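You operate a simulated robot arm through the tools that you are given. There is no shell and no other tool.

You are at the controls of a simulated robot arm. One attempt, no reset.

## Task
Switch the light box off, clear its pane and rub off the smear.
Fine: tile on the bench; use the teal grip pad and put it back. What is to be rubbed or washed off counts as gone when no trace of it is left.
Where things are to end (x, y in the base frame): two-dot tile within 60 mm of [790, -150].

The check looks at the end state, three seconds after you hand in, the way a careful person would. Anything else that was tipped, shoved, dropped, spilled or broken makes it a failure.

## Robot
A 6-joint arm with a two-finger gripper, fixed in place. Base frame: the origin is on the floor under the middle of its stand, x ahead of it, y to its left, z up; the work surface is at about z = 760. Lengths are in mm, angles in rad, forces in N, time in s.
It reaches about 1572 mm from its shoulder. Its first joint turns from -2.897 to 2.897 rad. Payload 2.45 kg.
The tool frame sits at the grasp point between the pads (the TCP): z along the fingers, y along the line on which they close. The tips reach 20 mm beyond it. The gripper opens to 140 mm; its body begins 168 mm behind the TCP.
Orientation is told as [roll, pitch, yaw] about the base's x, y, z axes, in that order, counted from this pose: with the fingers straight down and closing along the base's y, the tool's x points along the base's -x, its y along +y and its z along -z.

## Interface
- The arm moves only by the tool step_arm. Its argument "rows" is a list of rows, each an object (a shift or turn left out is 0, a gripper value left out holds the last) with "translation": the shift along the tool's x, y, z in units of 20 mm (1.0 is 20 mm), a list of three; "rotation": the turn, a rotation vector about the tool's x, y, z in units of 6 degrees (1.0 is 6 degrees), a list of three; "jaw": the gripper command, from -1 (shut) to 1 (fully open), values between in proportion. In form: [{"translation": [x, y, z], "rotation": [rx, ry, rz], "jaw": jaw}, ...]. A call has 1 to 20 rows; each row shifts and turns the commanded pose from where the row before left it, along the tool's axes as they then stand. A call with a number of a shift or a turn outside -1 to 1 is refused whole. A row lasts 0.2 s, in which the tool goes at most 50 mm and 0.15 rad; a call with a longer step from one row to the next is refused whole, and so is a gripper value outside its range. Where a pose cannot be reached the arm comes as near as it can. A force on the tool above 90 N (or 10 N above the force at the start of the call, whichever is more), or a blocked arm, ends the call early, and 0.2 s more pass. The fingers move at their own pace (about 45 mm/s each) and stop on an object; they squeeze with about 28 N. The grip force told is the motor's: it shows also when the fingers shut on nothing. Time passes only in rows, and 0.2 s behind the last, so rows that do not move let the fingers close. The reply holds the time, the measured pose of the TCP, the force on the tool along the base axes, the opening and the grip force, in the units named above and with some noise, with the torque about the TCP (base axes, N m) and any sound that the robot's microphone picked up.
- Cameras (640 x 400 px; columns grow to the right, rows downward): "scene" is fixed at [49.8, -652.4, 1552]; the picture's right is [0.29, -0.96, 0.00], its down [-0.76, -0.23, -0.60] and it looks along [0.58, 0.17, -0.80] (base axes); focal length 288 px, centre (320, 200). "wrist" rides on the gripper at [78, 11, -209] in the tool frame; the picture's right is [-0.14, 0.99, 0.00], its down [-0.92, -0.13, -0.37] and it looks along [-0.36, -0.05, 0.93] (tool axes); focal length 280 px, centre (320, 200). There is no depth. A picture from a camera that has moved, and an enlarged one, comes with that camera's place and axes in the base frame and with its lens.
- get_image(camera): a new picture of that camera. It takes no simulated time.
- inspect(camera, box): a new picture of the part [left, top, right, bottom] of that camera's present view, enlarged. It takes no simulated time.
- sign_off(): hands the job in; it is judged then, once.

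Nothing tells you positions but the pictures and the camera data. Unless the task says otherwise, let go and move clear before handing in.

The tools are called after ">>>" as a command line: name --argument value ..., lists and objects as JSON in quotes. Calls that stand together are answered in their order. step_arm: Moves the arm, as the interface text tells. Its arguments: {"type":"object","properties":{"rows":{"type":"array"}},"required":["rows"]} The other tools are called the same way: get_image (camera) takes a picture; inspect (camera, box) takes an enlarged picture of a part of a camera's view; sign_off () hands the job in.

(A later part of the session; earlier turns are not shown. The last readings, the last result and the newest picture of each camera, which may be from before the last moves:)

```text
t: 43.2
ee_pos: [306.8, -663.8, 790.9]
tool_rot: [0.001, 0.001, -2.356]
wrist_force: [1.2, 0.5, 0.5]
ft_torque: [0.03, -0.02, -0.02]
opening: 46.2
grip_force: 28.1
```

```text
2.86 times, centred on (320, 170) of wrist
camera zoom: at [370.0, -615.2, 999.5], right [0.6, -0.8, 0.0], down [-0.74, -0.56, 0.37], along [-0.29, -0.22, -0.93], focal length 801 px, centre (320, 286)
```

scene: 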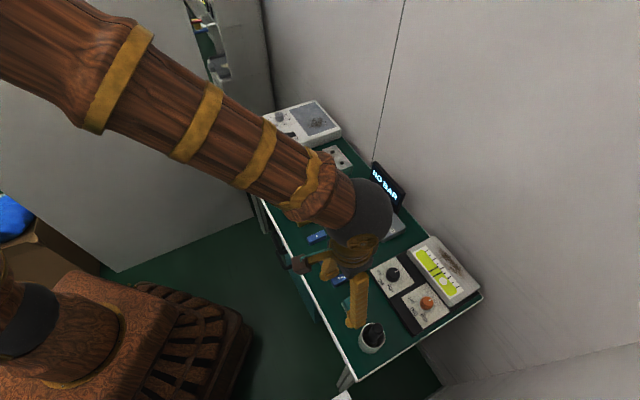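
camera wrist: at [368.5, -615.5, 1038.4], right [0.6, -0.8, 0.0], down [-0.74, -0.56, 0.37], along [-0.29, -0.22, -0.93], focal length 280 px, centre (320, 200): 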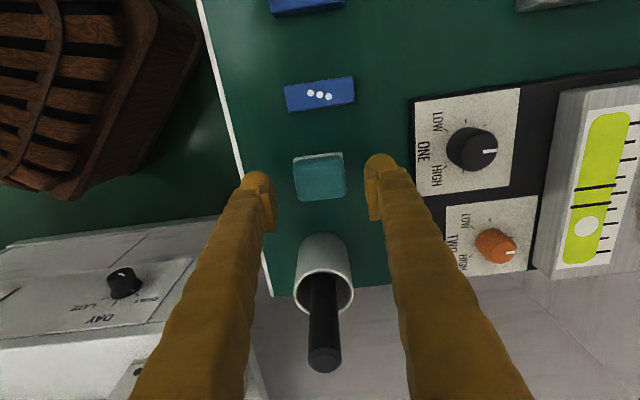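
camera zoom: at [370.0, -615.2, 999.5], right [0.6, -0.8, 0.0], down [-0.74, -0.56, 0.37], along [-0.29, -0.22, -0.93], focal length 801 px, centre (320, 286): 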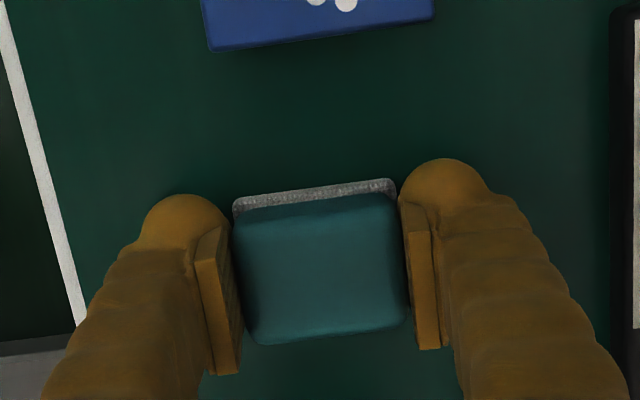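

The pad is held at 46 mm. I'll lift straight up and check that it comes along cleanly.

>>> step_arm --rows '[{"translation": [0, 0, -0.5]}, {"translation": [0, 0, -0.8]}, {"translation": [0, 0, -1]}, {"translation": [0, 0, -1]}, {"translation": [0, 0, -1]}, {"translation": [0, 0, -1]}, {"translation": [0, 0, -0.8]}, {}]'

>>> get_image --camera "wrist"

>>> get_image --camera "scene"

```text
t: 45.0
ee_pos: [305.6, -662.4, 912.5]
tool_rot: [0.001, 0.001, -2.355]
wrist_force: [0.0, -0.4, 0.6]
ft_torque: [0.01, 0.01, 0.01]
opening: 46.8
grip_force: 28.0
```

```text
taken
camera wrist: at [368.9, -614.6, 1122.2], right [0.6, -0.8, 0.0], down [-0.74, -0.56, 0.37], along [-0.29, -0.22, -0.93], focal length 280 px, centre (320, 200)
```

wrist: 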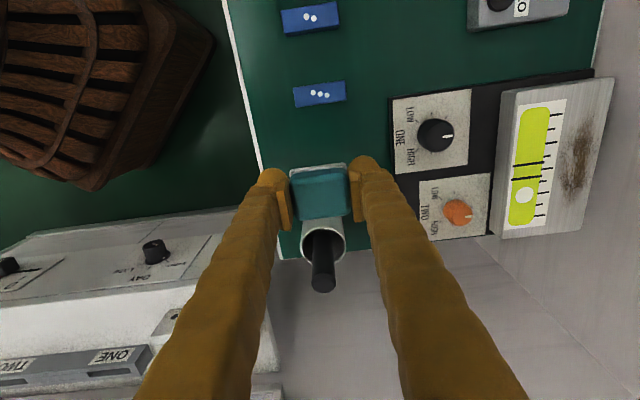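

```text
taken
```

scene: 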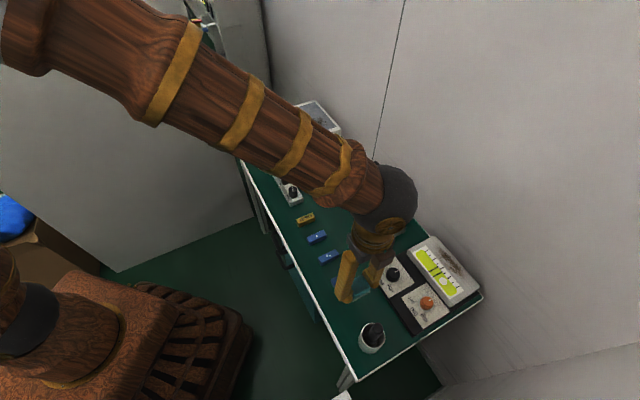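

The pad came up cleanly. I'll turn the tool back square to the bench and carry the pad along the front of the bench at this height.

>>> step_arm --rows '[{"rotation": [0, 0, -1]}, {"rotation": [0, 0, -1]}, {"rotation": [0, 0, -1]}, {"rotation": [0, 0, -1]}, {"rotation": [0, 0, -1]}, {"rotation": [0, 0, -1]}, {"rotation": [0, 0, -1]}, {"rotation": [0, 0, -1]}, {"rotation": [0, 0, -1]}, {"rotation": [0, 0, -1]}, {"rotation": [0, 0, -1]}, {"rotation": [0, 0, -1]}, {"rotation": [0, 0, -1]}, {"rotation": [0, 0, -1]}, {"rotation": [0, 0, -1]}, {}]'

>>> step_arm --rows '[{"translation": [0, 0.985, 0]}, {"translation": [0, 0.985, 0]}, {"translation": [0, 0.985, 0]}, {"translation": [0, 0.985, 0]}, {"translation": [0, 0.985, 0]}, {"translation": [0, 0.985, 0]}, {"translation": [0, 0.985, 0]}, {"translation": [0, 0.985, 0]}, {"translation": [0, 0.985, 0]}, {"translation": [0, 0.985, 0]}, {"translation": [0, 0.985, 0]}, {"translation": [0, 0.985, 0]}, {"translation": [0, 0.985, 0]}, {"translation": [0, 0.985, 0]}, {"translation": [0, 0.985, 0]}, {"translation": [0, 0.985, 0]}, {"translation": [0, 0.985, 0]}]'

>>> step_arm --rows '[{"translation": [0, 0.985, 0]}, {"translation": [0, 0.985, 0]}, {"translation": [0, 0.985, 0]}, {"translation": [0, 0.985, 0]}, {"translation": [0, 0.985, 0]}, {"translation": [0, 0.985, 0]}, {"translation": [0, 0.985, 0]}, {"translation": [0, 0.985, 0]}, {"translation": [0, 0.985, 0]}, {"translation": [0, 0.985, 0]}, {"translation": [0, 0.985, 0]}, {"translation": [0, 0.985, 0]}, {"translation": [0, 0.985, 0]}, {"translation": [0, 0.985, 0]}, {"translation": [0, 0.985, 0]}, {"translation": [0, 0.985, 0]}, {"translation": [0, 0.985, 0]}, {}]'

>>> get_image --camera "wrist"

>>> get_image --camera "scene"

```text
t: 48.4
ee_pos: [305.2, -664.8, 913.1]
tool_rot: [0.0, 0.001, -0.785]
wrist_force: [0.5, -0.8, 0.2]
ft_torque: [0.05, -0.01, 0.02]
opening: 46.6
grip_force: 28.1
```

```text
t: 52.0
ee_pos: [544.2, -426.5, 911.8]
tool_rot: [0.002, 0.001, -0.783]
wrist_force: [-0.6, 0.0, -1.0]
ft_torque: [0.03, 0.0, -0.01]
opening: 46.6
grip_force: 27.7
```

```text
t: 55.8
ee_pos: [780.7, -191.0, 911.9]
tool_rot: [0.0, 0.0, -0.784]
wrist_force: [0.0, -0.2, -0.9]
ft_torque: [0.0, 0.02, 0.0]
opening: 46.6
grip_force: 27.7
```

```text
taken
camera wrist: at [733.6, -127.3, 1121.0], right [0.8, 0.6, 0.0], down [0.56, -0.74, 0.37], along [0.22, -0.29, -0.93], focal length 280 px, centre (320, 200)
```

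wrist: 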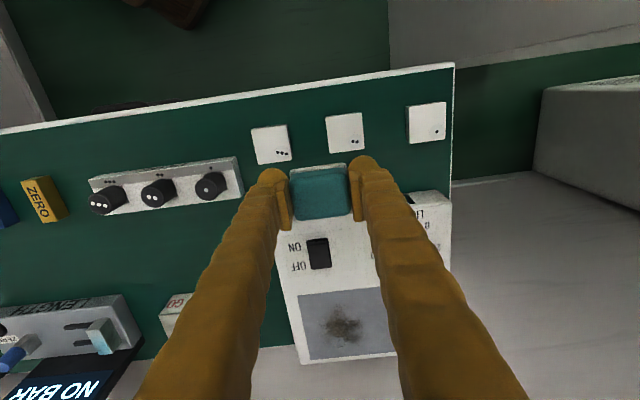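

```text
taken
```

scene: 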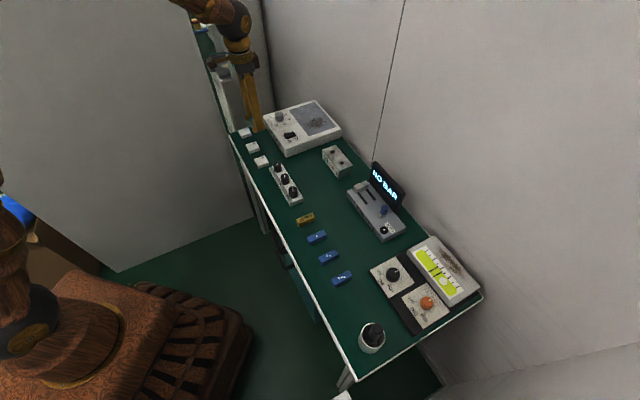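

>>> inspect --camera "wrist" --box '[280, 270, 410, 370]'

>>> inspect --camera "scene" --box '[285, 90, 350, 145]'

```text
4.00 times, centred on (345, 320) of wrist
camera zoom: at [733.6, -127.3, 1121.0], right [0.8, 0.6, 0.0], down [0.56, -0.74, 0.37], along [0.22, -0.29, -0.93], focal length 1122 px, centre (220, -280)
```

zoom: 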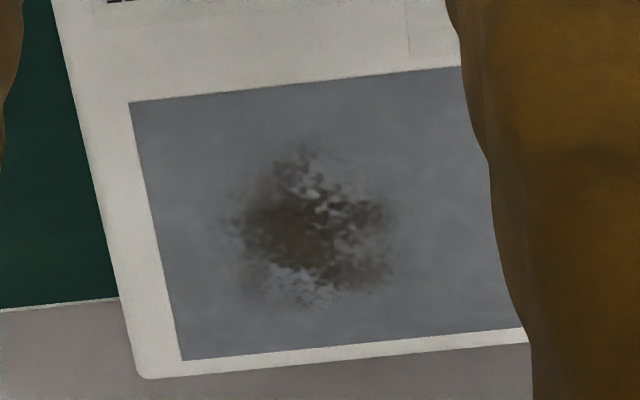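

```text
7.27 times, centred on (318, 118) of scene
camera zoom: at [49.8, -652.4, 1552.0], right [0.29, -0.96, 0.0], down [-0.76, -0.23, -0.6], along [0.58, 0.17, -0.8], focal length 2092 px, centre (338, 800)
```

zoom: 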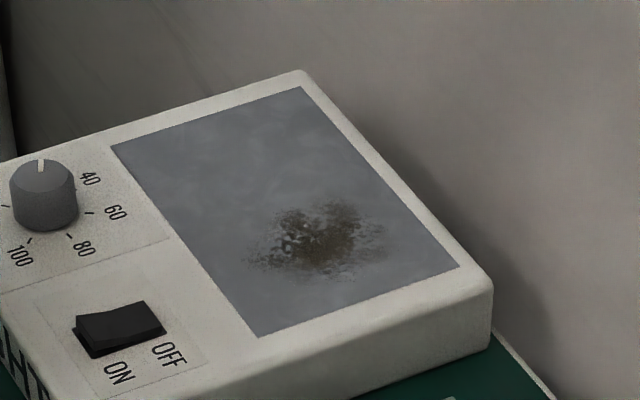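

The pad is held and the smear spans about 70 × 85 mm around (950, -362) on the pane. I'll bring the pad over its near corner and lower it to just above the pane.

>>> step_arm --rows '[{"translation": [-0.954, -0.095, 0]}, {"translation": [-0.954, -0.095, 0]}, {"translation": [-0.954, -0.095, 0]}, {"translation": [-0.954, -0.095, 0]}, {"translation": [-0.954, -0.095, 0]}, {"translation": [-0.954, -0.095, 0]}, {"translation": [-0.954, -0.095, 0]}, {"translation": [-0.954, -0.095, 0]}, {"translation": [-0.954, -0.095, 0]}, {"translation": [-0.954, -0.095, 0]}, {"translation": [-0.954, -0.095, 0]}, {"translation": [0, 0, 0.8]}, {"translation": [0, 0, 0.8]}, {"translation": [0, 0, 0.8]}, {"translation": [0, 0, 0.6]}, {}]'

>>> get_image --camera "wrist"

>>> inspect --camera "scene" --box '[275, 80, 350, 145]'

```text
t: 59.2
ee_pos: [913.2, -353.2, 851.7]
tool_rot: [0.0, 0.0, -0.786]
wrist_force: [0.1, -0.4, 0.0]
ft_torque: [0.0, 0.0, 0.0]
opening: 46.4
grip_force: 27.9
```

```text
taken
camera wrist: at [866.3, -289.5, 1060.4], right [0.8, 0.6, 0.0], down [0.56, -0.74, 0.37], along [0.22, -0.29, -0.93], focal length 280 px, centre (320, 200)
```

wrist: 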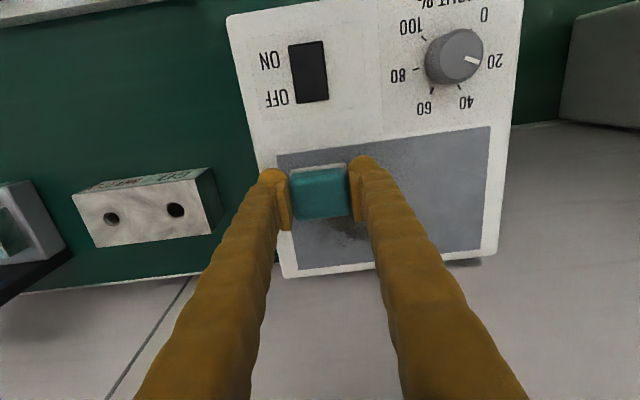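

```text
6.15 times, centred on (312, 112) of scene
camera zoom: at [49.8, -652.4, 1552.0], right [0.29, -0.96, 0.0], down [-0.76, -0.23, -0.6], along [0.58, 0.17, -0.8], focal length 1770 px, centre (366, 738)
```

zoom: 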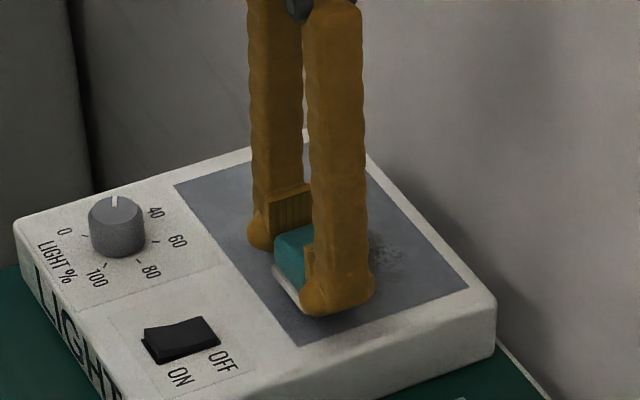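

>>> step_arm --rows '[{"translation": [0, 0, 0.25]}, {"translation": [0, 0, 0.15]}, {}]'

>>> step_arm --rows '[{"translation": [0, 0, 0.05]}, {}]'

>>> step_arm --rows '[{"translation": [0, 0, 0.05]}, {}]'

```text
t: 60.0
ee_pos: [913.4, -355.1, 843.9]
tool_rot: [0.0, 0.0, -0.786]
wrist_force: [-0.3, 0.5, -0.5]
ft_torque: [0.01, -0.02, 0.01]
opening: 46.3
grip_force: 28.1
```

```text
t: 60.6
ee_pos: [913.8, -352.9, 842.3]
tool_rot: [-0.002, 0.0, -0.785]
wrist_force: [-0.2, 0.5, -0.7]
ft_torque: [0.0, -0.01, -0.01]
opening: 46.2
grip_force: 28.2
```

```text
t: 61.2
ee_pos: [914.3, -353.7, 841.8]
tool_rot: [0.0, 0.0, -0.786]
wrist_force: [0.3, 0.6, -0.6]
ft_torque: [0.0, 0.0, 0.01]
opening: 46.8
grip_force: 27.5
```

The pad is just above the pane with no contact yet. I'll continue in half-millimetre steps.

>>> step_arm --rows '[{"translation": [0, 0, 0.04]}, {}]'

>>> step_arm --rows '[{"translation": [0, 0, 0.03]}, {}]'

```text
t: 61.8
ee_pos: [915.3, -353.4, 841.5]
tool_rot: [0.0, 0.0, -0.785]
wrist_force: [0.6, 0.5, -0.8]
ft_torque: [0.0, -0.02, 0.01]
opening: 46.5
grip_force: 28.1
```

```text
t: 62.4
ee_pos: [914.1, -354.5, 840.5]
tool_rot: [0.001, 0.002, -0.784]
wrist_force: [-0.6, 1.1, 0.1]
ft_torque: [-0.03, 0.02, 0.0]
opening: 46.2
grip_force: 28.2
```

>>> step_arm --rows '[{"translation": [0, 0, 0.03]}, {}]'

>>> step_arm --rows '[{"translation": [0, 0, 0.03]}, {}]'

```text
t: 63.0
ee_pos: [914.6, -353.1, 839.7]
tool_rot: [0.0, -0.001, -0.786]
wrist_force: [2.2, 0.2, 4.6]
ft_torque: [-0.01, -0.02, 0.02]
opening: 46.4
grip_force: 27.8
```

```text
t: 63.6
ee_pos: [913.0, -353.1, 841.1]
tool_rot: [-0.001, -0.001, -0.787]
wrist_force: [-1.4, 0.1, 15.9]
ft_torque: [0.0, 0.05, 0.01]
opening: 46.5
grip_force: 28.4
```

The pad is pressing on the pane at about 16 N. I'll ease very slightly and start the first strokes across the smear.

>>> step_arm --rows '[{"translation": [0, 0, -0.01]}, {"translation": [-0.4, 0, 0]}, {"translation": [-0.4, 0, 0]}, {"translation": [-0.4, 0, 0]}, {"translation": [-0.4, 0, 0]}, {"translation": [-0.4, 0, 0]}, {"translation": [-0.4, 0, 0]}, {"translation": [-0.4, 0, 0]}, {"translation": [-0.4, 0, 0]}, {}]'

>>> get_image --camera "wrist"

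>>> inspect --camera "scene" --box '[275, 80, 350, 145]'

```text
t: 65.8
ee_pos: [958.1, -399.4, 840.3]
tool_rot: [0.0, 0.001, -0.785]
wrist_force: [-4.1, 3.8, 20.3]
ft_torque: [0.07, 0.12, -0.01]
opening: 46.4
grip_force: 28.5
```

```text
taken
camera wrist: at [910.9, -335.7, 1048.9], right [0.8, 0.6, 0.0], down [0.56, -0.74, 0.37], along [0.22, -0.29, -0.93], focal length 280 px, centre (320, 200)
```

wrist: 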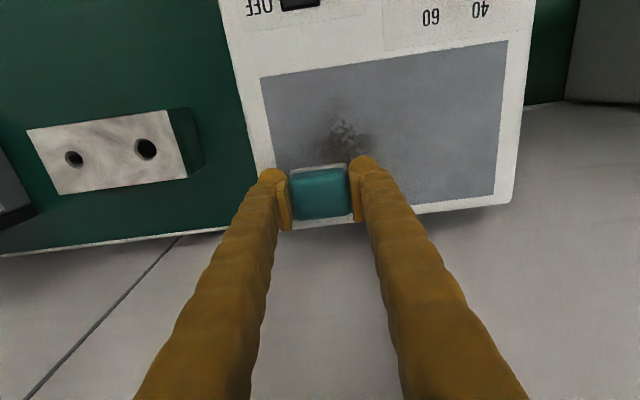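

```text
6.15 times, centred on (312, 112) of scene
camera zoom: at [49.8, -652.4, 1552.0], right [0.29, -0.96, 0.0], down [-0.76, -0.23, -0.6], along [0.58, 0.17, -0.8], focal length 1770 px, centre (366, 738)
```

zoom: 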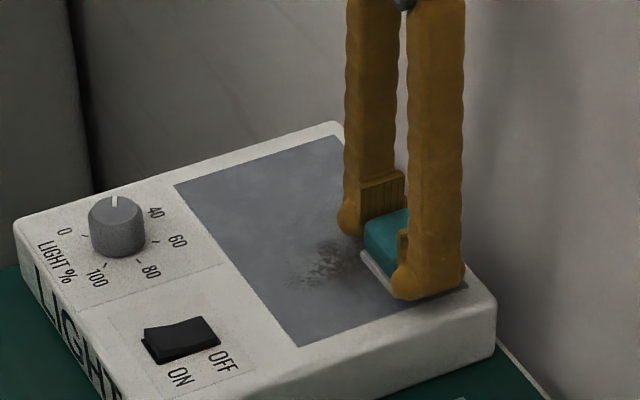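

The smear is fading where the pad passed. I'll keep up the back-and-forth strokes, shifting sideways each time.

>>> step_arm --rows '[{"translation": [0, 0.6, -0.02]}, {"translation": [0.4, 0, 0]}, {"translation": [0.4, 0, 0]}, {"translation": [0.4, 0, 0]}, {"translation": [0.4, 0, 0]}, {"translation": [0.4, 0, 0]}, {"translation": [0.4, 0, 0]}, {"translation": [0.4, 0, 0]}, {"translation": [0.4, 0, 0]}, {"translation": [0, 0.6, 0]}, {"translation": [-0.4, 0, 0]}, {"translation": [-0.4, 0, 0]}, {"translation": [-0.4, 0, 0]}, {"translation": [-0.4, 0, 0]}, {"translation": [-0.4, 0, 0]}, {"translation": [-0.4, 0, 0]}, {"translation": [-0.4, 0, 0]}, {"translation": [-0.4, 0, 0]}]'

>>> step_arm --rows '[{"translation": [0, 0.7, 0]}, {"translation": [0.4, 0, 0]}, {"translation": [0.4, 0, 0]}, {"translation": [0.4, 0, 0]}, {"translation": [0.4, 0, 0]}, {"translation": [0.4, 0, 0]}, {"translation": [0.4, 0, 0]}, {"translation": [0.4, 0, 0]}, {"translation": [0.4, 0, 0]}, {"translation": [0, 0.3, 0]}, {"translation": [-0.4, 0, 0]}, {"translation": [-0.4, 0, 0]}, {"translation": [-0.4, 0, 0]}, {"translation": [-0.4, 0, 0]}, {"translation": [-0.4, 0, 0]}, {"translation": [-0.4, 0, 0]}, {"translation": [-0.4, 0, 0]}, {"translation": [-0.4, 0, 0]}]'

>>> get_image --camera "wrist"

>>> inspect --camera "scene" --box '[275, 80, 350, 145]'

```text
t: 69.6
ee_pos: [976.0, -382.1, 841.5]
tool_rot: [0.0, 0.0, -0.784]
wrist_force: [0.3, 0.7, -0.1]
ft_torque: [-0.07, -0.02, -0.02]
opening: 46.6
grip_force: 27.5
```

```text
t: 73.4
ee_pos: [989.4, -367.2, 840.4]
tool_rot: [0.0, 0.001, -0.784]
wrist_force: [-0.6, 0.7, 2.4]
ft_torque: [0.01, 0.01, 0.0]
opening: 46.2
grip_force: 28.5
```

```text
taken
camera wrist: at [942.7, -304.3, 1048.9], right [0.8, 0.6, 0.0], down [0.56, -0.74, 0.37], along [0.22, -0.29, -0.93], focal length 280 px, centre (320, 200)
```

wrist: 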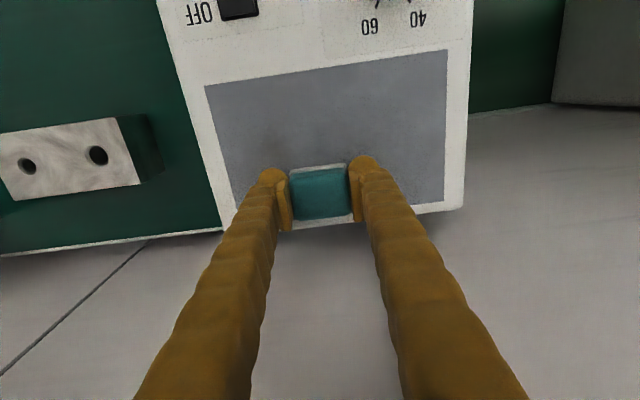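

```text
6.15 times, centred on (312, 112) of scene
camera zoom: at [49.8, -652.4, 1552.0], right [0.29, -0.96, 0.0], down [-0.76, -0.23, -0.6], along [0.58, 0.17, -0.8], focal length 1770 px, centre (366, 738)
```

zoom: 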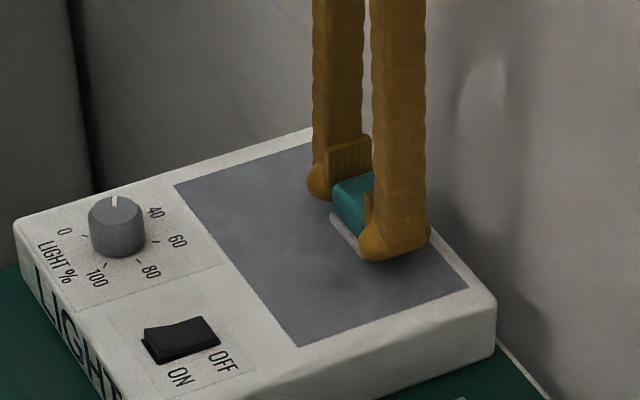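

>>> inspect --camera "wrist" --box '[190, 40, 470, 240]'

```text
2.00 times, centred on (330, 140) of wrist
camera zoom: at [942.7, -304.3, 1048.9], right [0.8, 0.6, 0.0], down [0.56, -0.74, 0.37], along [0.22, -0.29, -0.93], focal length 561 px, centre (300, 320)
```

zoom: 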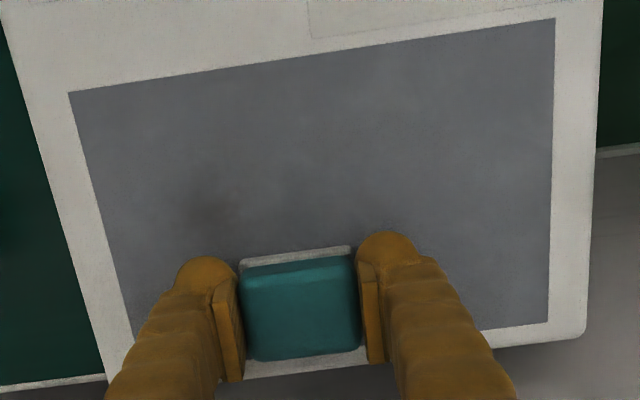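

Only a faint brownish trace is left, but the contact has become light. I'll press a little harder and repeat the passes.

>>> step_arm --rows '[{"translation": [0, 0, 0.02]}, {}]'

>>> step_arm --rows '[{"translation": [0, 0, 0.015]}, {}]'

```text
t: 74.0
ee_pos: [989.7, -367.0, 839.9]
tool_rot: [0.001, 0.001, -0.787]
wrist_force: [0.2, 0.3, 3.9]
ft_torque: [-0.02, 0.04, 0.01]
opening: 46.5
grip_force: 28.3
```

```text
t: 74.6
ee_pos: [990.3, -368.2, 840.3]
tool_rot: [0.0, 0.001, -0.784]
wrist_force: [-1.1, -1.6, 4.5]
ft_torque: [-0.09, 0.0, -0.01]
opening: 46.7
grip_force: 27.2
```

>>> step_arm --rows '[{"translation": [0, 0, 0.02]}, {}]'

>>> inspect --camera "scene" --box '[300, 90, 340, 130]'

```text
t: 75.2
ee_pos: [990.0, -367.6, 839.7]
tool_rot: [0.0, 0.0, -0.787]
wrist_force: [0.4, -1.8, 5.6]
ft_torque: [-0.05, -0.03, 0.03]
opening: 46.3
grip_force: 27.9
```

```text
10.00 times, centred on (320, 110) of scene
camera zoom: at [49.8, -652.4, 1552.0], right [0.29, -0.96, 0.0], down [-0.76, -0.23, -0.6], along [0.58, 0.17, -0.8], focal length 2876 px, centre (320, 1100)
```

zoom: 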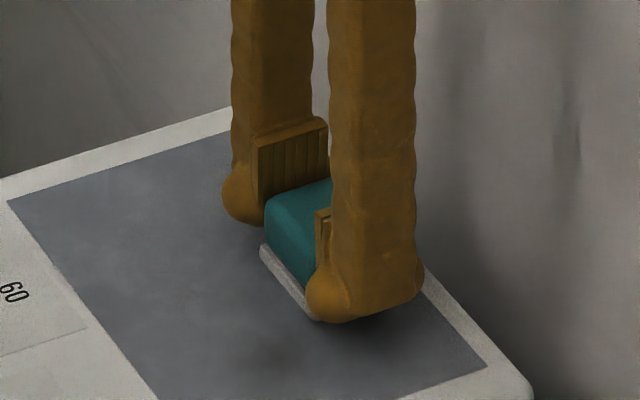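

>>> step_arm --rows '[{"translation": [0.4, 0, 0]}, {"translation": [0.4, 0, 0]}, {"translation": [0.4, 0, 0]}, {"translation": [0.4, 0, 0]}, {"translation": [0.4, 0, 0]}, {"translation": [0.4, 0, 0]}, {"translation": [0.4, 0, 0]}, {"translation": [0.4, 0, 0]}, {"translation": [0, -0.8, 0]}, {"translation": [-0.4, 0, 0]}, {"translation": [-0.4, 0, 0]}, {"translation": [-0.4, 0, 0]}, {"translation": [-0.4, 0, 0]}, {"translation": [-0.4, 0, 0]}, {"translation": [-0.4, 0, 0]}, {"translation": [-0.4, 0, 0]}, {"translation": [-0.4, 0, 0]}, {"translation": [0, -0.8, 0]}]'

>>> step_arm --rows '[{"translation": [0.4, 0, 0]}, {"translation": [0.4, 0, 0]}, {"translation": [0.4, 0, 0]}, {"translation": [0.4, 0, 0]}, {"translation": [0.4, 0, 0]}, {"translation": [0.4, 0, 0]}, {"translation": [0.4, 0, 0]}, {"translation": [0.4, 0, 0]}, {"translation": [0, -0.6, 0]}, {"translation": [-0.4, 0, 0]}, {"translation": [-0.4, 0, 0]}, {"translation": [-0.4, 0, 0]}, {"translation": [-0.4, 0, 0]}, {"translation": [-0.4, 0, 0]}, {"translation": [-0.4, 0, 0]}, {"translation": [-0.4, 0, 0]}, {"translation": [-0.4, 0, 0]}]'

>>> inspect --camera "wrist" --box '[210, 40, 530, 240]'

```text
t: 79.0
ee_pos: [968.3, -390.4, 838.6]
tool_rot: [0.001, 0.0, -0.784]
wrist_force: [3.7, -0.8, 10.3]
ft_torque: [-0.01, -0.09, -0.01]
opening: 46.7
grip_force: 28.1
```

```text
t: 82.6
ee_pos: [959.1, -398.8, 839.4]
tool_rot: [0.0, 0.001, -0.785]
wrist_force: [0.0, 0.0, -0.1]
ft_torque: [-0.01, 0.01, 0.06]
opening: 46.6
grip_force: 28.2
```

```text
2.00 times, centred on (370, 140) of wrist
camera zoom: at [912.1, -335.0, 1048.7], right [0.8, 0.6, 0.0], down [0.56, -0.74, 0.37], along [0.22, -0.29, -0.93], focal length 561 px, centre (220, 320)
```

zoom: 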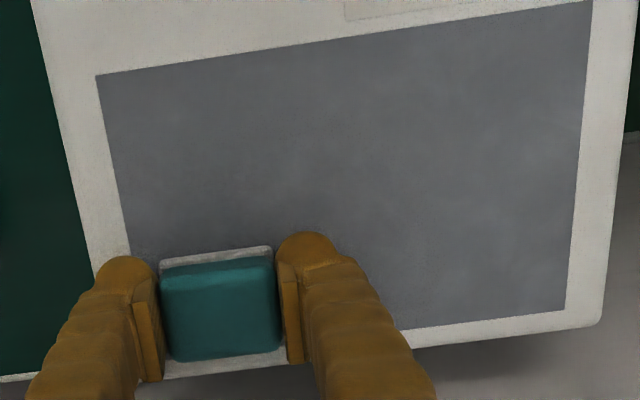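

Contact has gone light again and the pane looks nearly clean. I'll lift off and back away to inspect the whole pane.

>>> step_arm --rows '[{"translation": [0, 0, -0.5]}, {"translation": [0, 0, -1]}, {"translation": [0, 0, -1]}, {"translation": [0.9, 0, -0.8]}, {"translation": [0.9, 0, -0.5]}, {"translation": [0.9, 0, 0]}, {"translation": [0.9, 0, 0]}, {"translation": [0.9, 0, 0]}, {"translation": [0.9, 0, 0]}, {}]'

>>> get_image --camera "wrist"

>>> inspect --camera "wrist" --box '[260, 200, 420, 320]'

>>> inspect --camera "scene" --box '[290, 90, 350, 145]'

```text
t: 84.8
ee_pos: [883.2, -321.4, 914.8]
tool_rot: [0.001, 0.0, -0.786]
wrist_force: [-0.6, 0.5, 0.1]
ft_torque: [0.02, 0.0, -0.01]
opening: 46.4
grip_force: 27.6
```

```text
taken
camera wrist: at [835.8, -258.8, 1124.1], right [0.8, 0.6, 0.0], down [0.56, -0.74, 0.37], along [0.22, -0.29, -0.93], focal length 280 px, centre (320, 200)
```

wrist: 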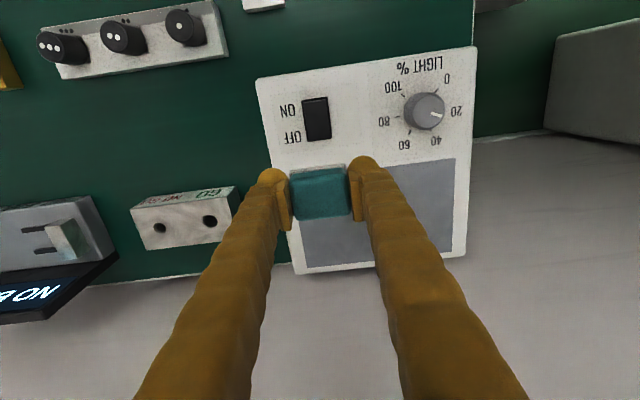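

```text
3.33 times, centred on (340, 260) of wrist
camera zoom: at [835.8, -258.8, 1124.1], right [0.8, 0.6, 0.0], down [0.56, -0.74, 0.37], along [0.22, -0.29, -0.93], focal length 935 px, centre (253, 0)
```

zoom: 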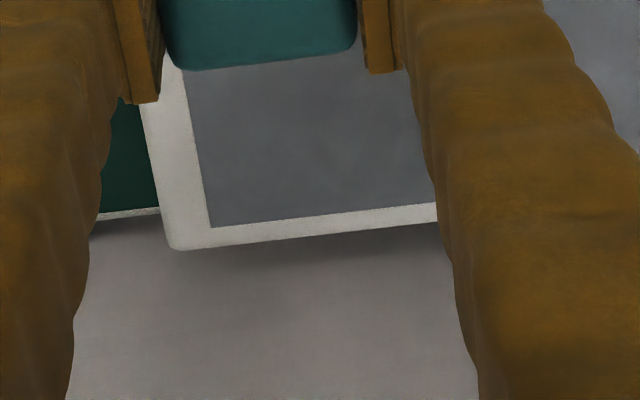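

```text
7.27 times, centred on (320, 118) of scene
camera zoom: at [49.8, -652.4, 1552.0], right [0.29, -0.96, 0.0], down [-0.76, -0.23, -0.6], along [0.58, 0.17, -0.8], focal length 2092 px, centre (320, 800)
```

zoom: 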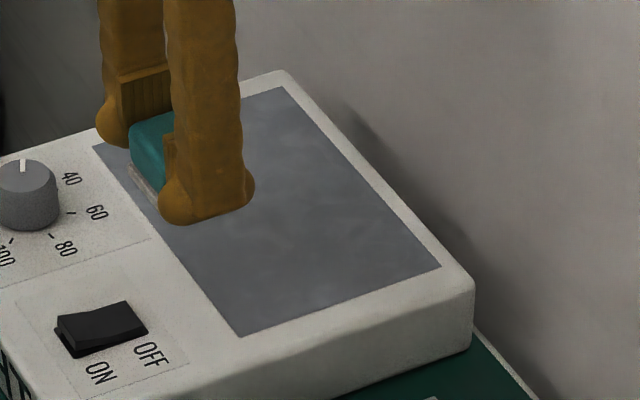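

>>> step_arm --rows '[{"translation": [0.9, 0.2, 0]}, {"translation": [0.9, 0.2, 0]}, {"translation": [0.9, 0.2, 0]}, {"translation": [0.9, 0.2, 0]}, {"translation": [0.9, 0.2, 0]}, {}]'

>>> get_image --camera "wrist"

>>> inspect --camera "wrist" --box '[280, 230, 400, 340]'

>>> inspect --camera "scene" --box '[295, 95, 345, 140]'

```text
t: 86.2
ee_pos: [832.6, -244.6, 914.4]
tool_rot: [0.0, 0.002, -0.785]
wrist_force: [0.2, -0.4, -0.5]
ft_torque: [-0.01, 0.01, 0.0]
opening: 46.5
grip_force: 27.7
```

```text
taken
camera wrist: at [785.9, -180.4, 1123.7], right [0.8, 0.6, 0.0], down [0.56, -0.74, 0.37], along [0.22, -0.29, -0.93], focal length 280 px, centre (320, 200)
```

wrist: 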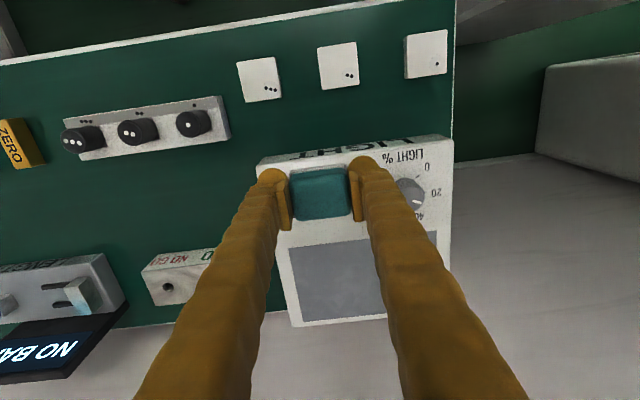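

```text
3.64 times, centred on (340, 285) of wrist
camera zoom: at [785.9, -180.4, 1123.7], right [0.8, 0.6, 0.0], down [0.56, -0.74, 0.37], along [0.22, -0.29, -0.93], focal length 1020 px, centre (247, -109)
```

zoom: 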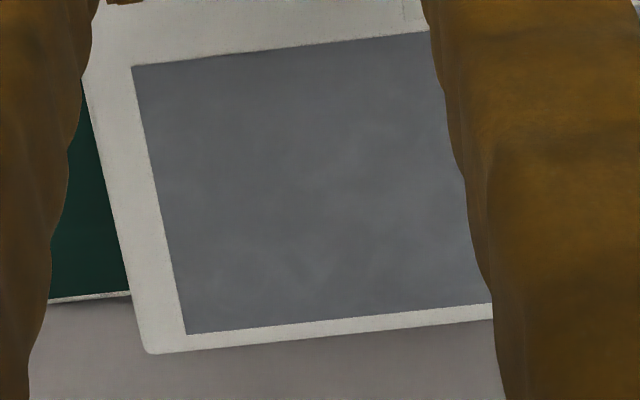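

```text
8.89 times, centred on (320, 118) of scene
camera zoom: at [49.8, -652.4, 1552.0], right [0.29, -0.96, 0.0], down [-0.76, -0.23, -0.6], along [0.58, 0.17, -0.8], focal length 2557 px, centre (320, 933)
```

zoom: 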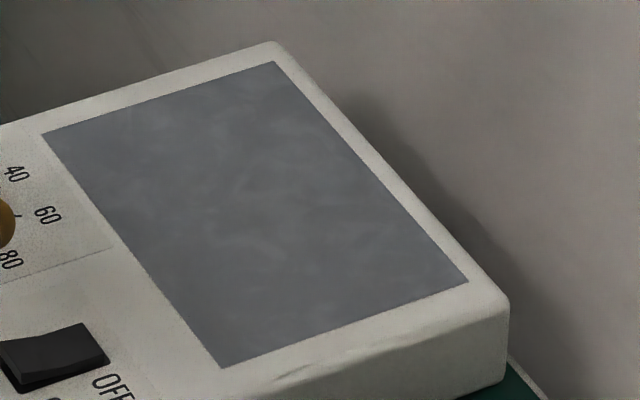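

The pane looks clean. Since no trace may be left, I'll make a second, wider set of passes with steady pressure to be sure.

>>> step_arm --rows '[{"translation": [-0.938, -0.199, 0]}, {"translation": [-0.938, -0.199, 0]}, {"translation": [-0.938, -0.199, 0]}, {"translation": [-0.938, -0.199, 0]}, {"translation": [-0.938, -0.199, 0]}, {"translation": [-0.938, -0.199, 0]}, {"translation": [-0.938, -0.199, 0]}, {"translation": [0, 0, 0.9]}, {"translation": [0, 0, 0.9]}, {"translation": [0, 0, 0.9]}, {"translation": [0, 0, 0.6]}, {"translation": [0, 0, 0.15]}, {}]'

>>> step_arm --rows '[{"translation": [0, 0, 0.1]}, {"translation": [0, 0, 0.05]}, {"translation": [0, 0, 0.05]}, {}]'

```text
t: 89.0
ee_pos: [907.1, -358.1, 846.9]
tool_rot: [0.0, -0.001, -0.785]
wrist_force: [0.2, -0.4, -0.8]
ft_torque: [0.01, -0.02, 0.0]
opening: 46.5
grip_force: 28.4
```

```text
t: 90.0
ee_pos: [905.4, -356.0, 842.1]
tool_rot: [-0.001, 0.001, -0.785]
wrist_force: [-0.1, 0.2, -0.9]
ft_torque: [-0.04, -0.03, 0.01]
opening: 46.4
grip_force: 28.3
```

>>> step_arm --rows '[{"translation": [0, 0, 0.05]}, {}]'

>>> step_arm --rows '[{"translation": [0, 0, 0.05]}, {}]'

>>> step_arm --rows '[{"translation": [0, 0, 0.03]}, {}]'

```text
t: 90.6
ee_pos: [906.0, -356.5, 841.1]
tool_rot: [-0.001, 0.0, -0.784]
wrist_force: [1.0, -0.2, -0.2]
ft_torque: [-0.03, -0.02, -0.01]
opening: 46.7
grip_force: 27.4
```

```text
t: 91.2
ee_pos: [905.1, -356.6, 840.5]
tool_rot: [-0.003, 0.001, -0.785]
wrist_force: [-0.4, 0.2, -1.6]
ft_torque: [0.02, -0.01, 0.0]
opening: 46.4
grip_force: 28.2
```

```text
t: 91.8
ee_pos: [905.9, -358.6, 841.2]
tool_rot: [0.0, 0.002, -0.786]
wrist_force: [0.7, -0.8, -0.9]
ft_torque: [0.01, -0.01, 0.02]
opening: 46.5
grip_force: 28.2
```

>>> step_arm --rows '[{"translation": [0, 0, 0.04]}, {}]'

>>> step_arm --rows '[{"translation": [0, 0, 0.03]}, {}]'

```text
t: 92.4
ee_pos: [906.2, -358.5, 839.0]
tool_rot: [-0.001, 0.001, -0.785]
wrist_force: [-0.5, -1.6, 2.4]
ft_torque: [-0.02, 0.0, -0.01]
opening: 46.3
grip_force: 27.8
```

```text
t: 93.0
ee_pos: [906.3, -357.9, 839.8]
tool_rot: [-0.001, 0.001, -0.786]
wrist_force: [-3.2, 1.2, 14.5]
ft_torque: [0.04, 0.09, 0.02]
opening: 46.6
grip_force: 27.5
```

Contact is at about 14 N. I'll run the wider passes now, checking the force as I go.

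>>> step_arm --rows '[{"translation": [-0.425, 0, 0]}, {"translation": [-0.425, 0, 0]}, {"translation": [-0.425, 0, 0]}, {"translation": [-0.425, 0, 0]}, {"translation": [-0.425, 0, 0]}, {"translation": [-0.425, 0, 0]}, {"translation": [-0.425, 0, 0]}, {"translation": [-0.425, 0, 0]}, {"translation": [0, 0.5, 0]}, {"translation": [0.425, 0, 0]}, {"translation": [0.425, 0, 0]}, {"translation": [0.425, 0, 0]}, {"translation": [0.425, 0, 0]}, {"translation": [0.425, 0, 0]}, {"translation": [0.425, 0, 0]}, {"translation": [0.425, 0, 0]}, {"translation": [0.425, 0, 0]}, {"translation": [0, 0.5, 0]}]'

>>> step_arm --rows '[{"translation": [0, 0, 0.02]}, {}]'

```text
t: 96.8
ee_pos: [920.0, -341.9, 838.6]
tool_rot: [-0.001, 0.001, -0.786]
wrist_force: [-7.0, -3.7, 22.5]
ft_torque: [-0.05, 0.14, -0.02]
opening: 46.6
grip_force: 28.5
```

```text
t: 97.4
ee_pos: [921.1, -342.8, 837.7]
tool_rot: [0.001, 0.0, -0.785]
wrist_force: [-5.0, 5.6, 21.0]
ft_torque: [0.2, 0.13, -0.02]
opening: 46.6
grip_force: 27.4
```

>>> step_arm --rows '[{"translation": [-0.425, 0, 0]}, {"translation": [-0.425, 0, 0]}, {"translation": [-0.425, 0, 0]}, {"translation": [-0.425, 0, 0]}, {"translation": [-0.425, 0, 0]}, {"translation": [-0.425, 0, 0]}, {"translation": [-0.425, 0, 0]}, {"translation": [-0.425, 0, 0]}, {"translation": [0, 0.5, 0]}, {"translation": [0.425, 0, 0]}, {"translation": [0.425, 0, 0]}, {"translation": [0.425, 0, 0]}, {"translation": [0.425, 0, 0]}, {"translation": [0.425, 0, 0]}, {"translation": [0.425, 0, 0]}, {"translation": [0.425, 0, 0]}, {"translation": [0.425, 0, 0]}, {"translation": [0, 0.5, 0]}]'

>>> step_arm --rows '[{"translation": [-0.425, 0, 0]}, {"translation": [-0.425, 0, 0]}, {"translation": [-0.425, 0, 0]}, {"translation": [-0.425, 0, 0]}, {"translation": [-0.425, 0, 0]}, {"translation": [-0.425, 0, 0]}, {"translation": [-0.425, 0, 0]}, {"translation": [-0.425, 0, 0]}, {"translation": [0, 0.5, 0]}, {"translation": [0.425, 0, 0]}, {"translation": [0.425, 0, 0]}, {"translation": [0.425, 0, 0]}, {"translation": [0.425, 0, 0]}, {"translation": [0.425, 0, 0]}, {"translation": [0.425, 0, 0]}, {"translation": [0.425, 0, 0]}, {"translation": [0.425, 0, 0]}, {"translation": [0, 0.4, 0]}]'

```text
t: 101.2
ee_pos: [934.0, -329.2, 837.5]
tool_rot: [0.0, 0.0, -0.785]
wrist_force: [0.7, 0.1, -1.3]
ft_torque: [0.01, 0.01, -0.01]
opening: 46.2
grip_force: 28.1
```

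```text
t: 105.0
ee_pos: [946.3, -316.9, 838.1]
tool_rot: [0.001, 0.0, -0.785]
wrist_force: [-0.9, 0.6, -0.7]
ft_torque: [0.03, 0.01, 0.01]
opening: 46.6
grip_force: 27.5
```

The pad slid up slightly in the grip, so contact was lost on the last strokes. I'll press down again gently and redo that part with lighter pressure.

>>> step_arm --rows '[{"translation": [0, 0, 0.04]}, {}]'

>>> step_arm --rows '[{"translation": [0, 0, 0.03]}, {}]'

```text
t: 105.6
ee_pos: [948.1, -315.8, 838.2]
tool_rot: [-0.001, 0.0, -0.786]
wrist_force: [-0.9, 0.9, 9.4]
ft_torque: [0.01, 0.05, -0.01]
opening: 46.3
grip_force: 27.6
```

```text
t: 106.2
ee_pos: [947.1, -316.4, 837.1]
tool_rot: [0.0, -0.001, -0.786]
wrist_force: [2.3, 2.0, 20.8]
ft_torque: [0.04, -0.03, 0.01]
opening: 46.7
grip_force: 28.1
```

>>> step_arm --rows '[{"translation": [-0.425, 0, 0]}, {"translation": [-0.425, 0, 0]}, {"translation": [-0.425, 0, 0]}, {"translation": [-0.425, 0, 0]}, {"translation": [-0.425, 0, 0]}, {"translation": [-0.425, 0, 0]}, {"translation": [-0.425, 0, 0]}, {"translation": [-0.425, 0, 0]}]'

>>> step_arm --rows '[{"translation": [0, -0.5, 0]}, {"translation": [0.425, 0, 0]}, {"translation": [0.425, 0, 0]}, {"translation": [0.425, 0, 0]}, {"translation": [0.425, 0, 0]}, {"translation": [0.425, 0, 0]}, {"translation": [0.425, 0, 0]}, {"translation": [0.425, 0, 0]}, {"translation": [0.425, 0, 0]}]'

```text
t: 108.0
ee_pos: [995.4, -363.6, 838.1]
tool_rot: [-0.002, 0.001, -0.785]
wrist_force: [-5.5, 6.2, 24.7]
ft_torque: [0.05, 0.05, -0.02]
opening: 46.5
grip_force: 27.6
```

```text
t: 110.0
ee_pos: [940.4, -323.5, 837.7]
tool_rot: [0.002, 0.0, -0.786]
wrist_force: [0.0, -0.1, -0.5]
ft_torque: [0.01, -0.03, 0.01]
opening: 46.2
grip_force: 28.0
```

>>> step_arm --rows '[{"translation": [0, 0, 0.03]}, {}]'

>>> step_arm --rows '[{"translation": [-0.425, 0, 0]}, {"translation": [-0.425, 0, 0]}, {"translation": [-0.425, 0, 0]}, {"translation": [-0.425, 0, 0]}, {"translation": [-0.425, 0, 0]}, {"translation": [-0.425, 0, 0]}, {"translation": [-0.425, 0, 0]}, {"translation": [-0.425, 0, 0]}, {"translation": [0, -0.5, 0]}]'

>>> inspect --camera "scene" --box '[295, 90, 345, 140]'

>>> inspect --camera "wrist" --box '[190, 40, 510, 240]'

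```text
t: 110.6
ee_pos: [941.0, -322.6, 837.1]
tool_rot: [0.0, 0.0, -0.786]
wrist_force: [-0.1, -0.6, 0.2]
ft_torque: [-0.03, 0.03, -0.01]
opening: 46.4
grip_force: 28.2
```

```text
t: 112.6
ee_pos: [980.6, -377.8, 837.3]
tool_rot: [-0.001, -0.001, -0.784]
wrist_force: [2.4, 0.0, 10.8]
ft_torque: [0.0, -0.04, -0.05]
opening: 46.2
grip_force: 27.8
```

```text
8.00 times, centred on (320, 115) of scene
camera zoom: at [49.8, -652.4, 1552.0], right [0.29, -0.96, 0.0], down [-0.76, -0.23, -0.6], along [0.58, 0.17, -0.8], focal length 2301 px, centre (320, 880)
```

zoom: 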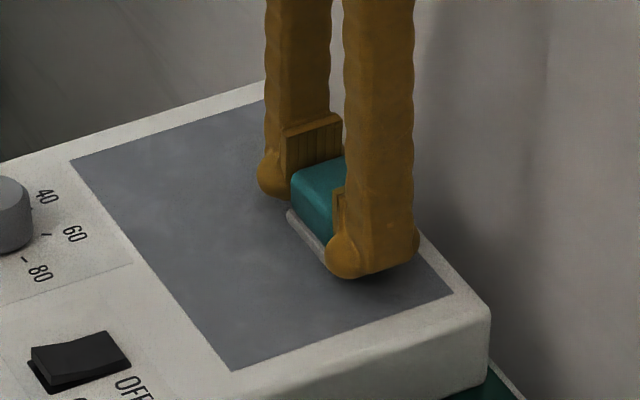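

```text
2.00 times, centred on (350, 140) of wrist
camera zoom: at [934.4, -314.6, 1045.3], right [0.8, 0.6, 0.0], down [0.56, -0.74, 0.37], along [0.22, -0.29, -0.93], focal length 561 px, centre (260, 320)
```

zoom: 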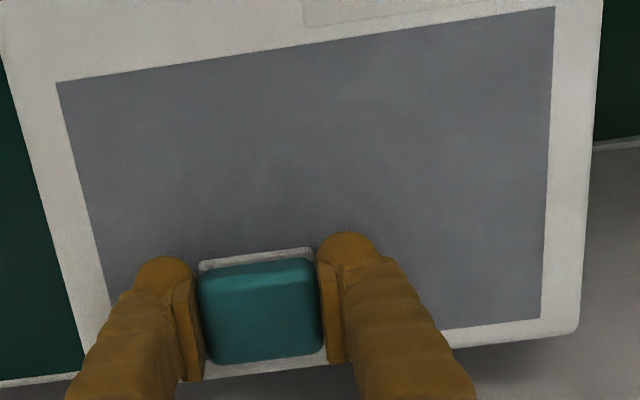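

>>> step_arm --rows '[{"translation": [0.425, 0, 0.003]}, {"translation": [0.425, 0, 0.003]}, {"translation": [0.425, 0, 0.003]}, {"translation": [0.425, 0, 0.003]}, {"translation": [0.425, 0, 0.003]}, {"translation": [0.425, 0, 0.003]}, {"translation": [0.425, 0, 0.003]}, {"translation": [0.425, 0, 0.003]}, {"translation": [0, -0.6, 0]}]'

>>> step_arm --rows '[{"translation": [-0.425, 0, 0]}, {"translation": [-0.425, 0, 0]}, {"translation": [-0.425, 0, 0]}, {"translation": [-0.425, 0, 0]}, {"translation": [-0.425, 0, 0]}, {"translation": [-0.425, 0, 0]}, {"translation": [-0.425, 0, 0]}, {"translation": [-0.425, 0, 0]}, {"translation": [0, -0.5, 0]}]'

>>> step_arm --rows '[{"translation": [0.425, 0, 0.003]}, {"translation": [0.425, 0, 0.003]}, {"translation": [0.425, 0, 0.003]}, {"translation": [0.425, 0, 0.003]}, {"translation": [0.425, 0, 0.003]}, {"translation": [0.425, 0, 0.003]}, {"translation": [0.425, 0, 0.003]}, {"translation": [0.425, 0, 0.003]}]'

```text
t: 114.6
ee_pos: [925.3, -337.4, 835.3]
tool_rot: [0.001, -0.001, -0.784]
wrist_force: [4.1, 4.8, 21.2]
ft_torque: [0.13, -0.07, 0.0]
opening: 46.4
grip_force: 28.0
```

```text
t: 116.6
ee_pos: [966.1, -393.9, 834.6]
tool_rot: [0.001, -0.001, -0.784]
wrist_force: [0.3, -0.5, -0.3]
ft_torque: [0.02, 0.0, 0.02]
opening: 46.8
grip_force: 28.4
```

```text
t: 118.4
ee_pos: [917.2, -345.1, 834.1]
tool_rot: [0.0, -0.001, -0.785]
wrist_force: [0.0, -0.8, -0.4]
ft_torque: [-0.01, 0.02, -0.02]
opening: 46.4
grip_force: 27.9
```

The pad has crept up a few millimetres in the grip, so I'll stop pressing here. I'll lift off and look closely at the pane again.

>>> step_arm --rows '[{"translation": [0, 0, -0.5]}, {"translation": [0, 0, -1]}, {"translation": [0, 0, -1]}, {"translation": [0.9, 0.2, -1]}, {"translation": [0.9, 0.2, -0.5]}, {"translation": [0.9, 0.2, 0]}, {"translation": [0.9, 0.2, 0]}, {"translation": [0.9, 0, 0]}, {"translation": [0.9, 0, 0]}, {"translation": [0.9, 0, 0]}, {}]'

>>> get_image --camera "wrist"

>>> inspect --camera "wrist" --box '[280, 230, 400, 340]'

>>> inspect --camera "scene" --box '[295, 95, 345, 140]'

>>> inspect --camera "scene" --box '[240, 90, 300, 140]'

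```text
t: 120.8
ee_pos: [839.6, -248.0, 914.6]
tool_rot: [-0.001, 0.0, -0.786]
wrist_force: [0.0, -0.4, 0.0]
ft_torque: [-0.02, -0.01, -0.01]
opening: 46.5
grip_force: 27.6
```

```text
taken
camera wrist: at [792.3, -182.6, 1123.4], right [0.8, 0.6, 0.0], down [0.56, -0.74, 0.37], along [0.22, -0.29, -0.93], focal length 280 px, centre (320, 200)
```

wrist: 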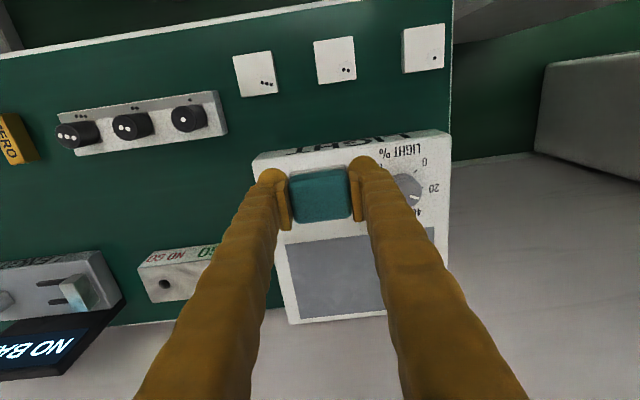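

```text
3.64 times, centred on (340, 285) of wrist
camera zoom: at [792.3, -182.6, 1123.4], right [0.8, 0.6, 0.0], down [0.56, -0.74, 0.37], along [0.22, -0.29, -0.93], focal length 1020 px, centre (247, -109)
```

zoom: 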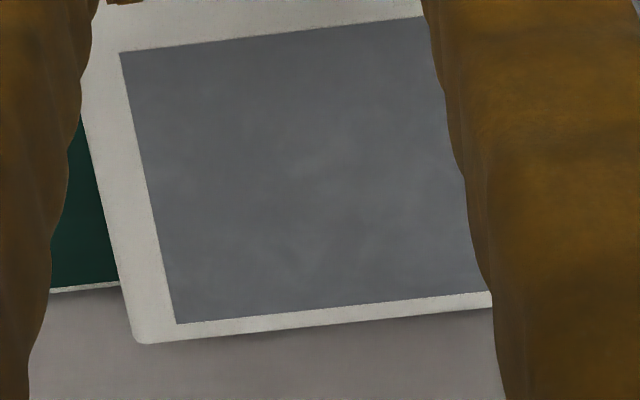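

```text
8.89 times, centred on (320, 118) of scene
camera zoom: at [49.8, -652.4, 1552.0], right [0.29, -0.96, 0.0], down [-0.76, -0.23, -0.6], along [0.58, 0.17, -0.8], focal length 2557 px, centre (320, 933)
```

zoom: 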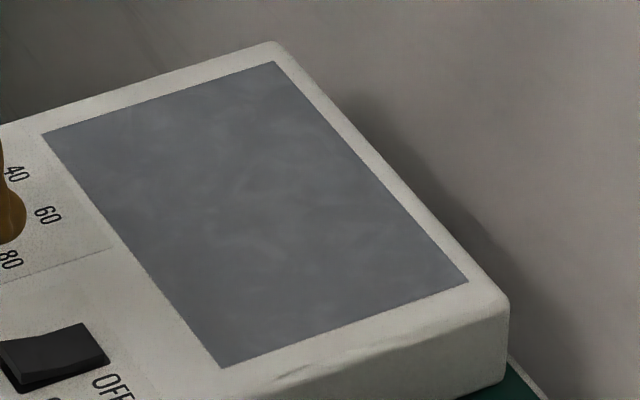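

```text
8.00 times, centred on (270, 115) of scene
camera zoom: at [49.8, -652.4, 1552.0], right [0.29, -0.96, 0.0], down [-0.76, -0.23, -0.6], along [0.58, 0.17, -0.8], focal length 2301 px, centre (720, 880)
```

zoom: 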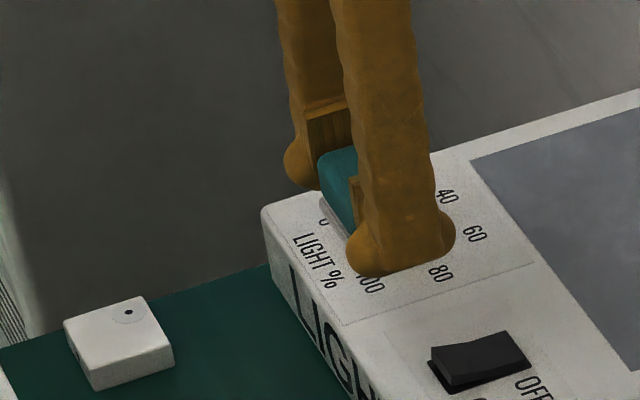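

The pane shows no trace from either camera. Before returning the pad, I'll check how it sits in the grip.

>>> inspect --camera "wrist" --box '[250, 140, 390, 240]'

>>> inspect --camera "scene" --box '[265, 95, 305, 130]'

```text
4.00 times, centred on (320, 190) of wrist
camera zoom: at [792.3, -182.6, 1123.4], right [0.8, 0.6, 0.0], down [0.56, -0.74, 0.37], along [0.22, -0.29, -0.93], focal length 1122 px, centre (320, 240)
```

zoom: 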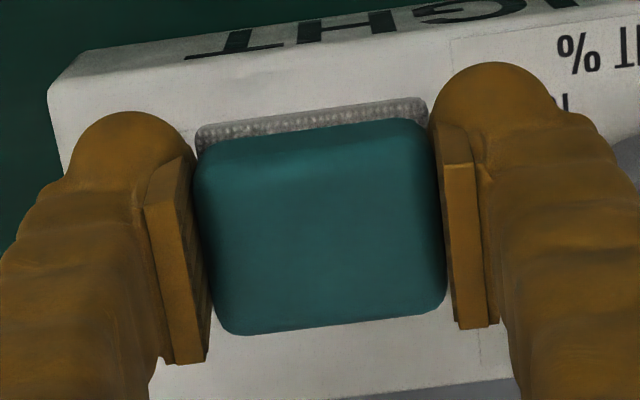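

```text
11.43 times, centred on (285, 112) of scene
camera zoom: at [49.8, -652.4, 1552.0], right [0.29, -0.96, 0.0], down [-0.76, -0.23, -0.6], along [0.58, 0.17, -0.8], focal length 3287 px, centre (720, 1200)
```

zoom: 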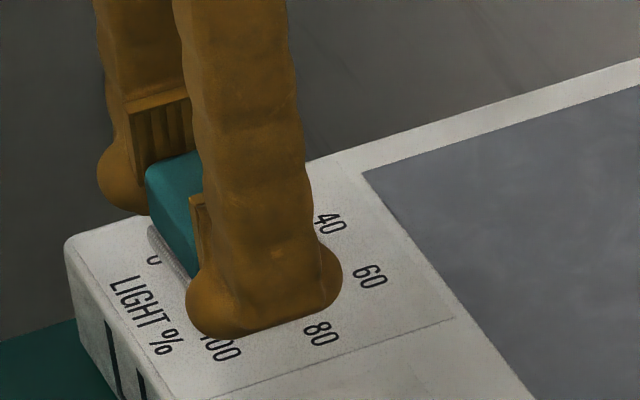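

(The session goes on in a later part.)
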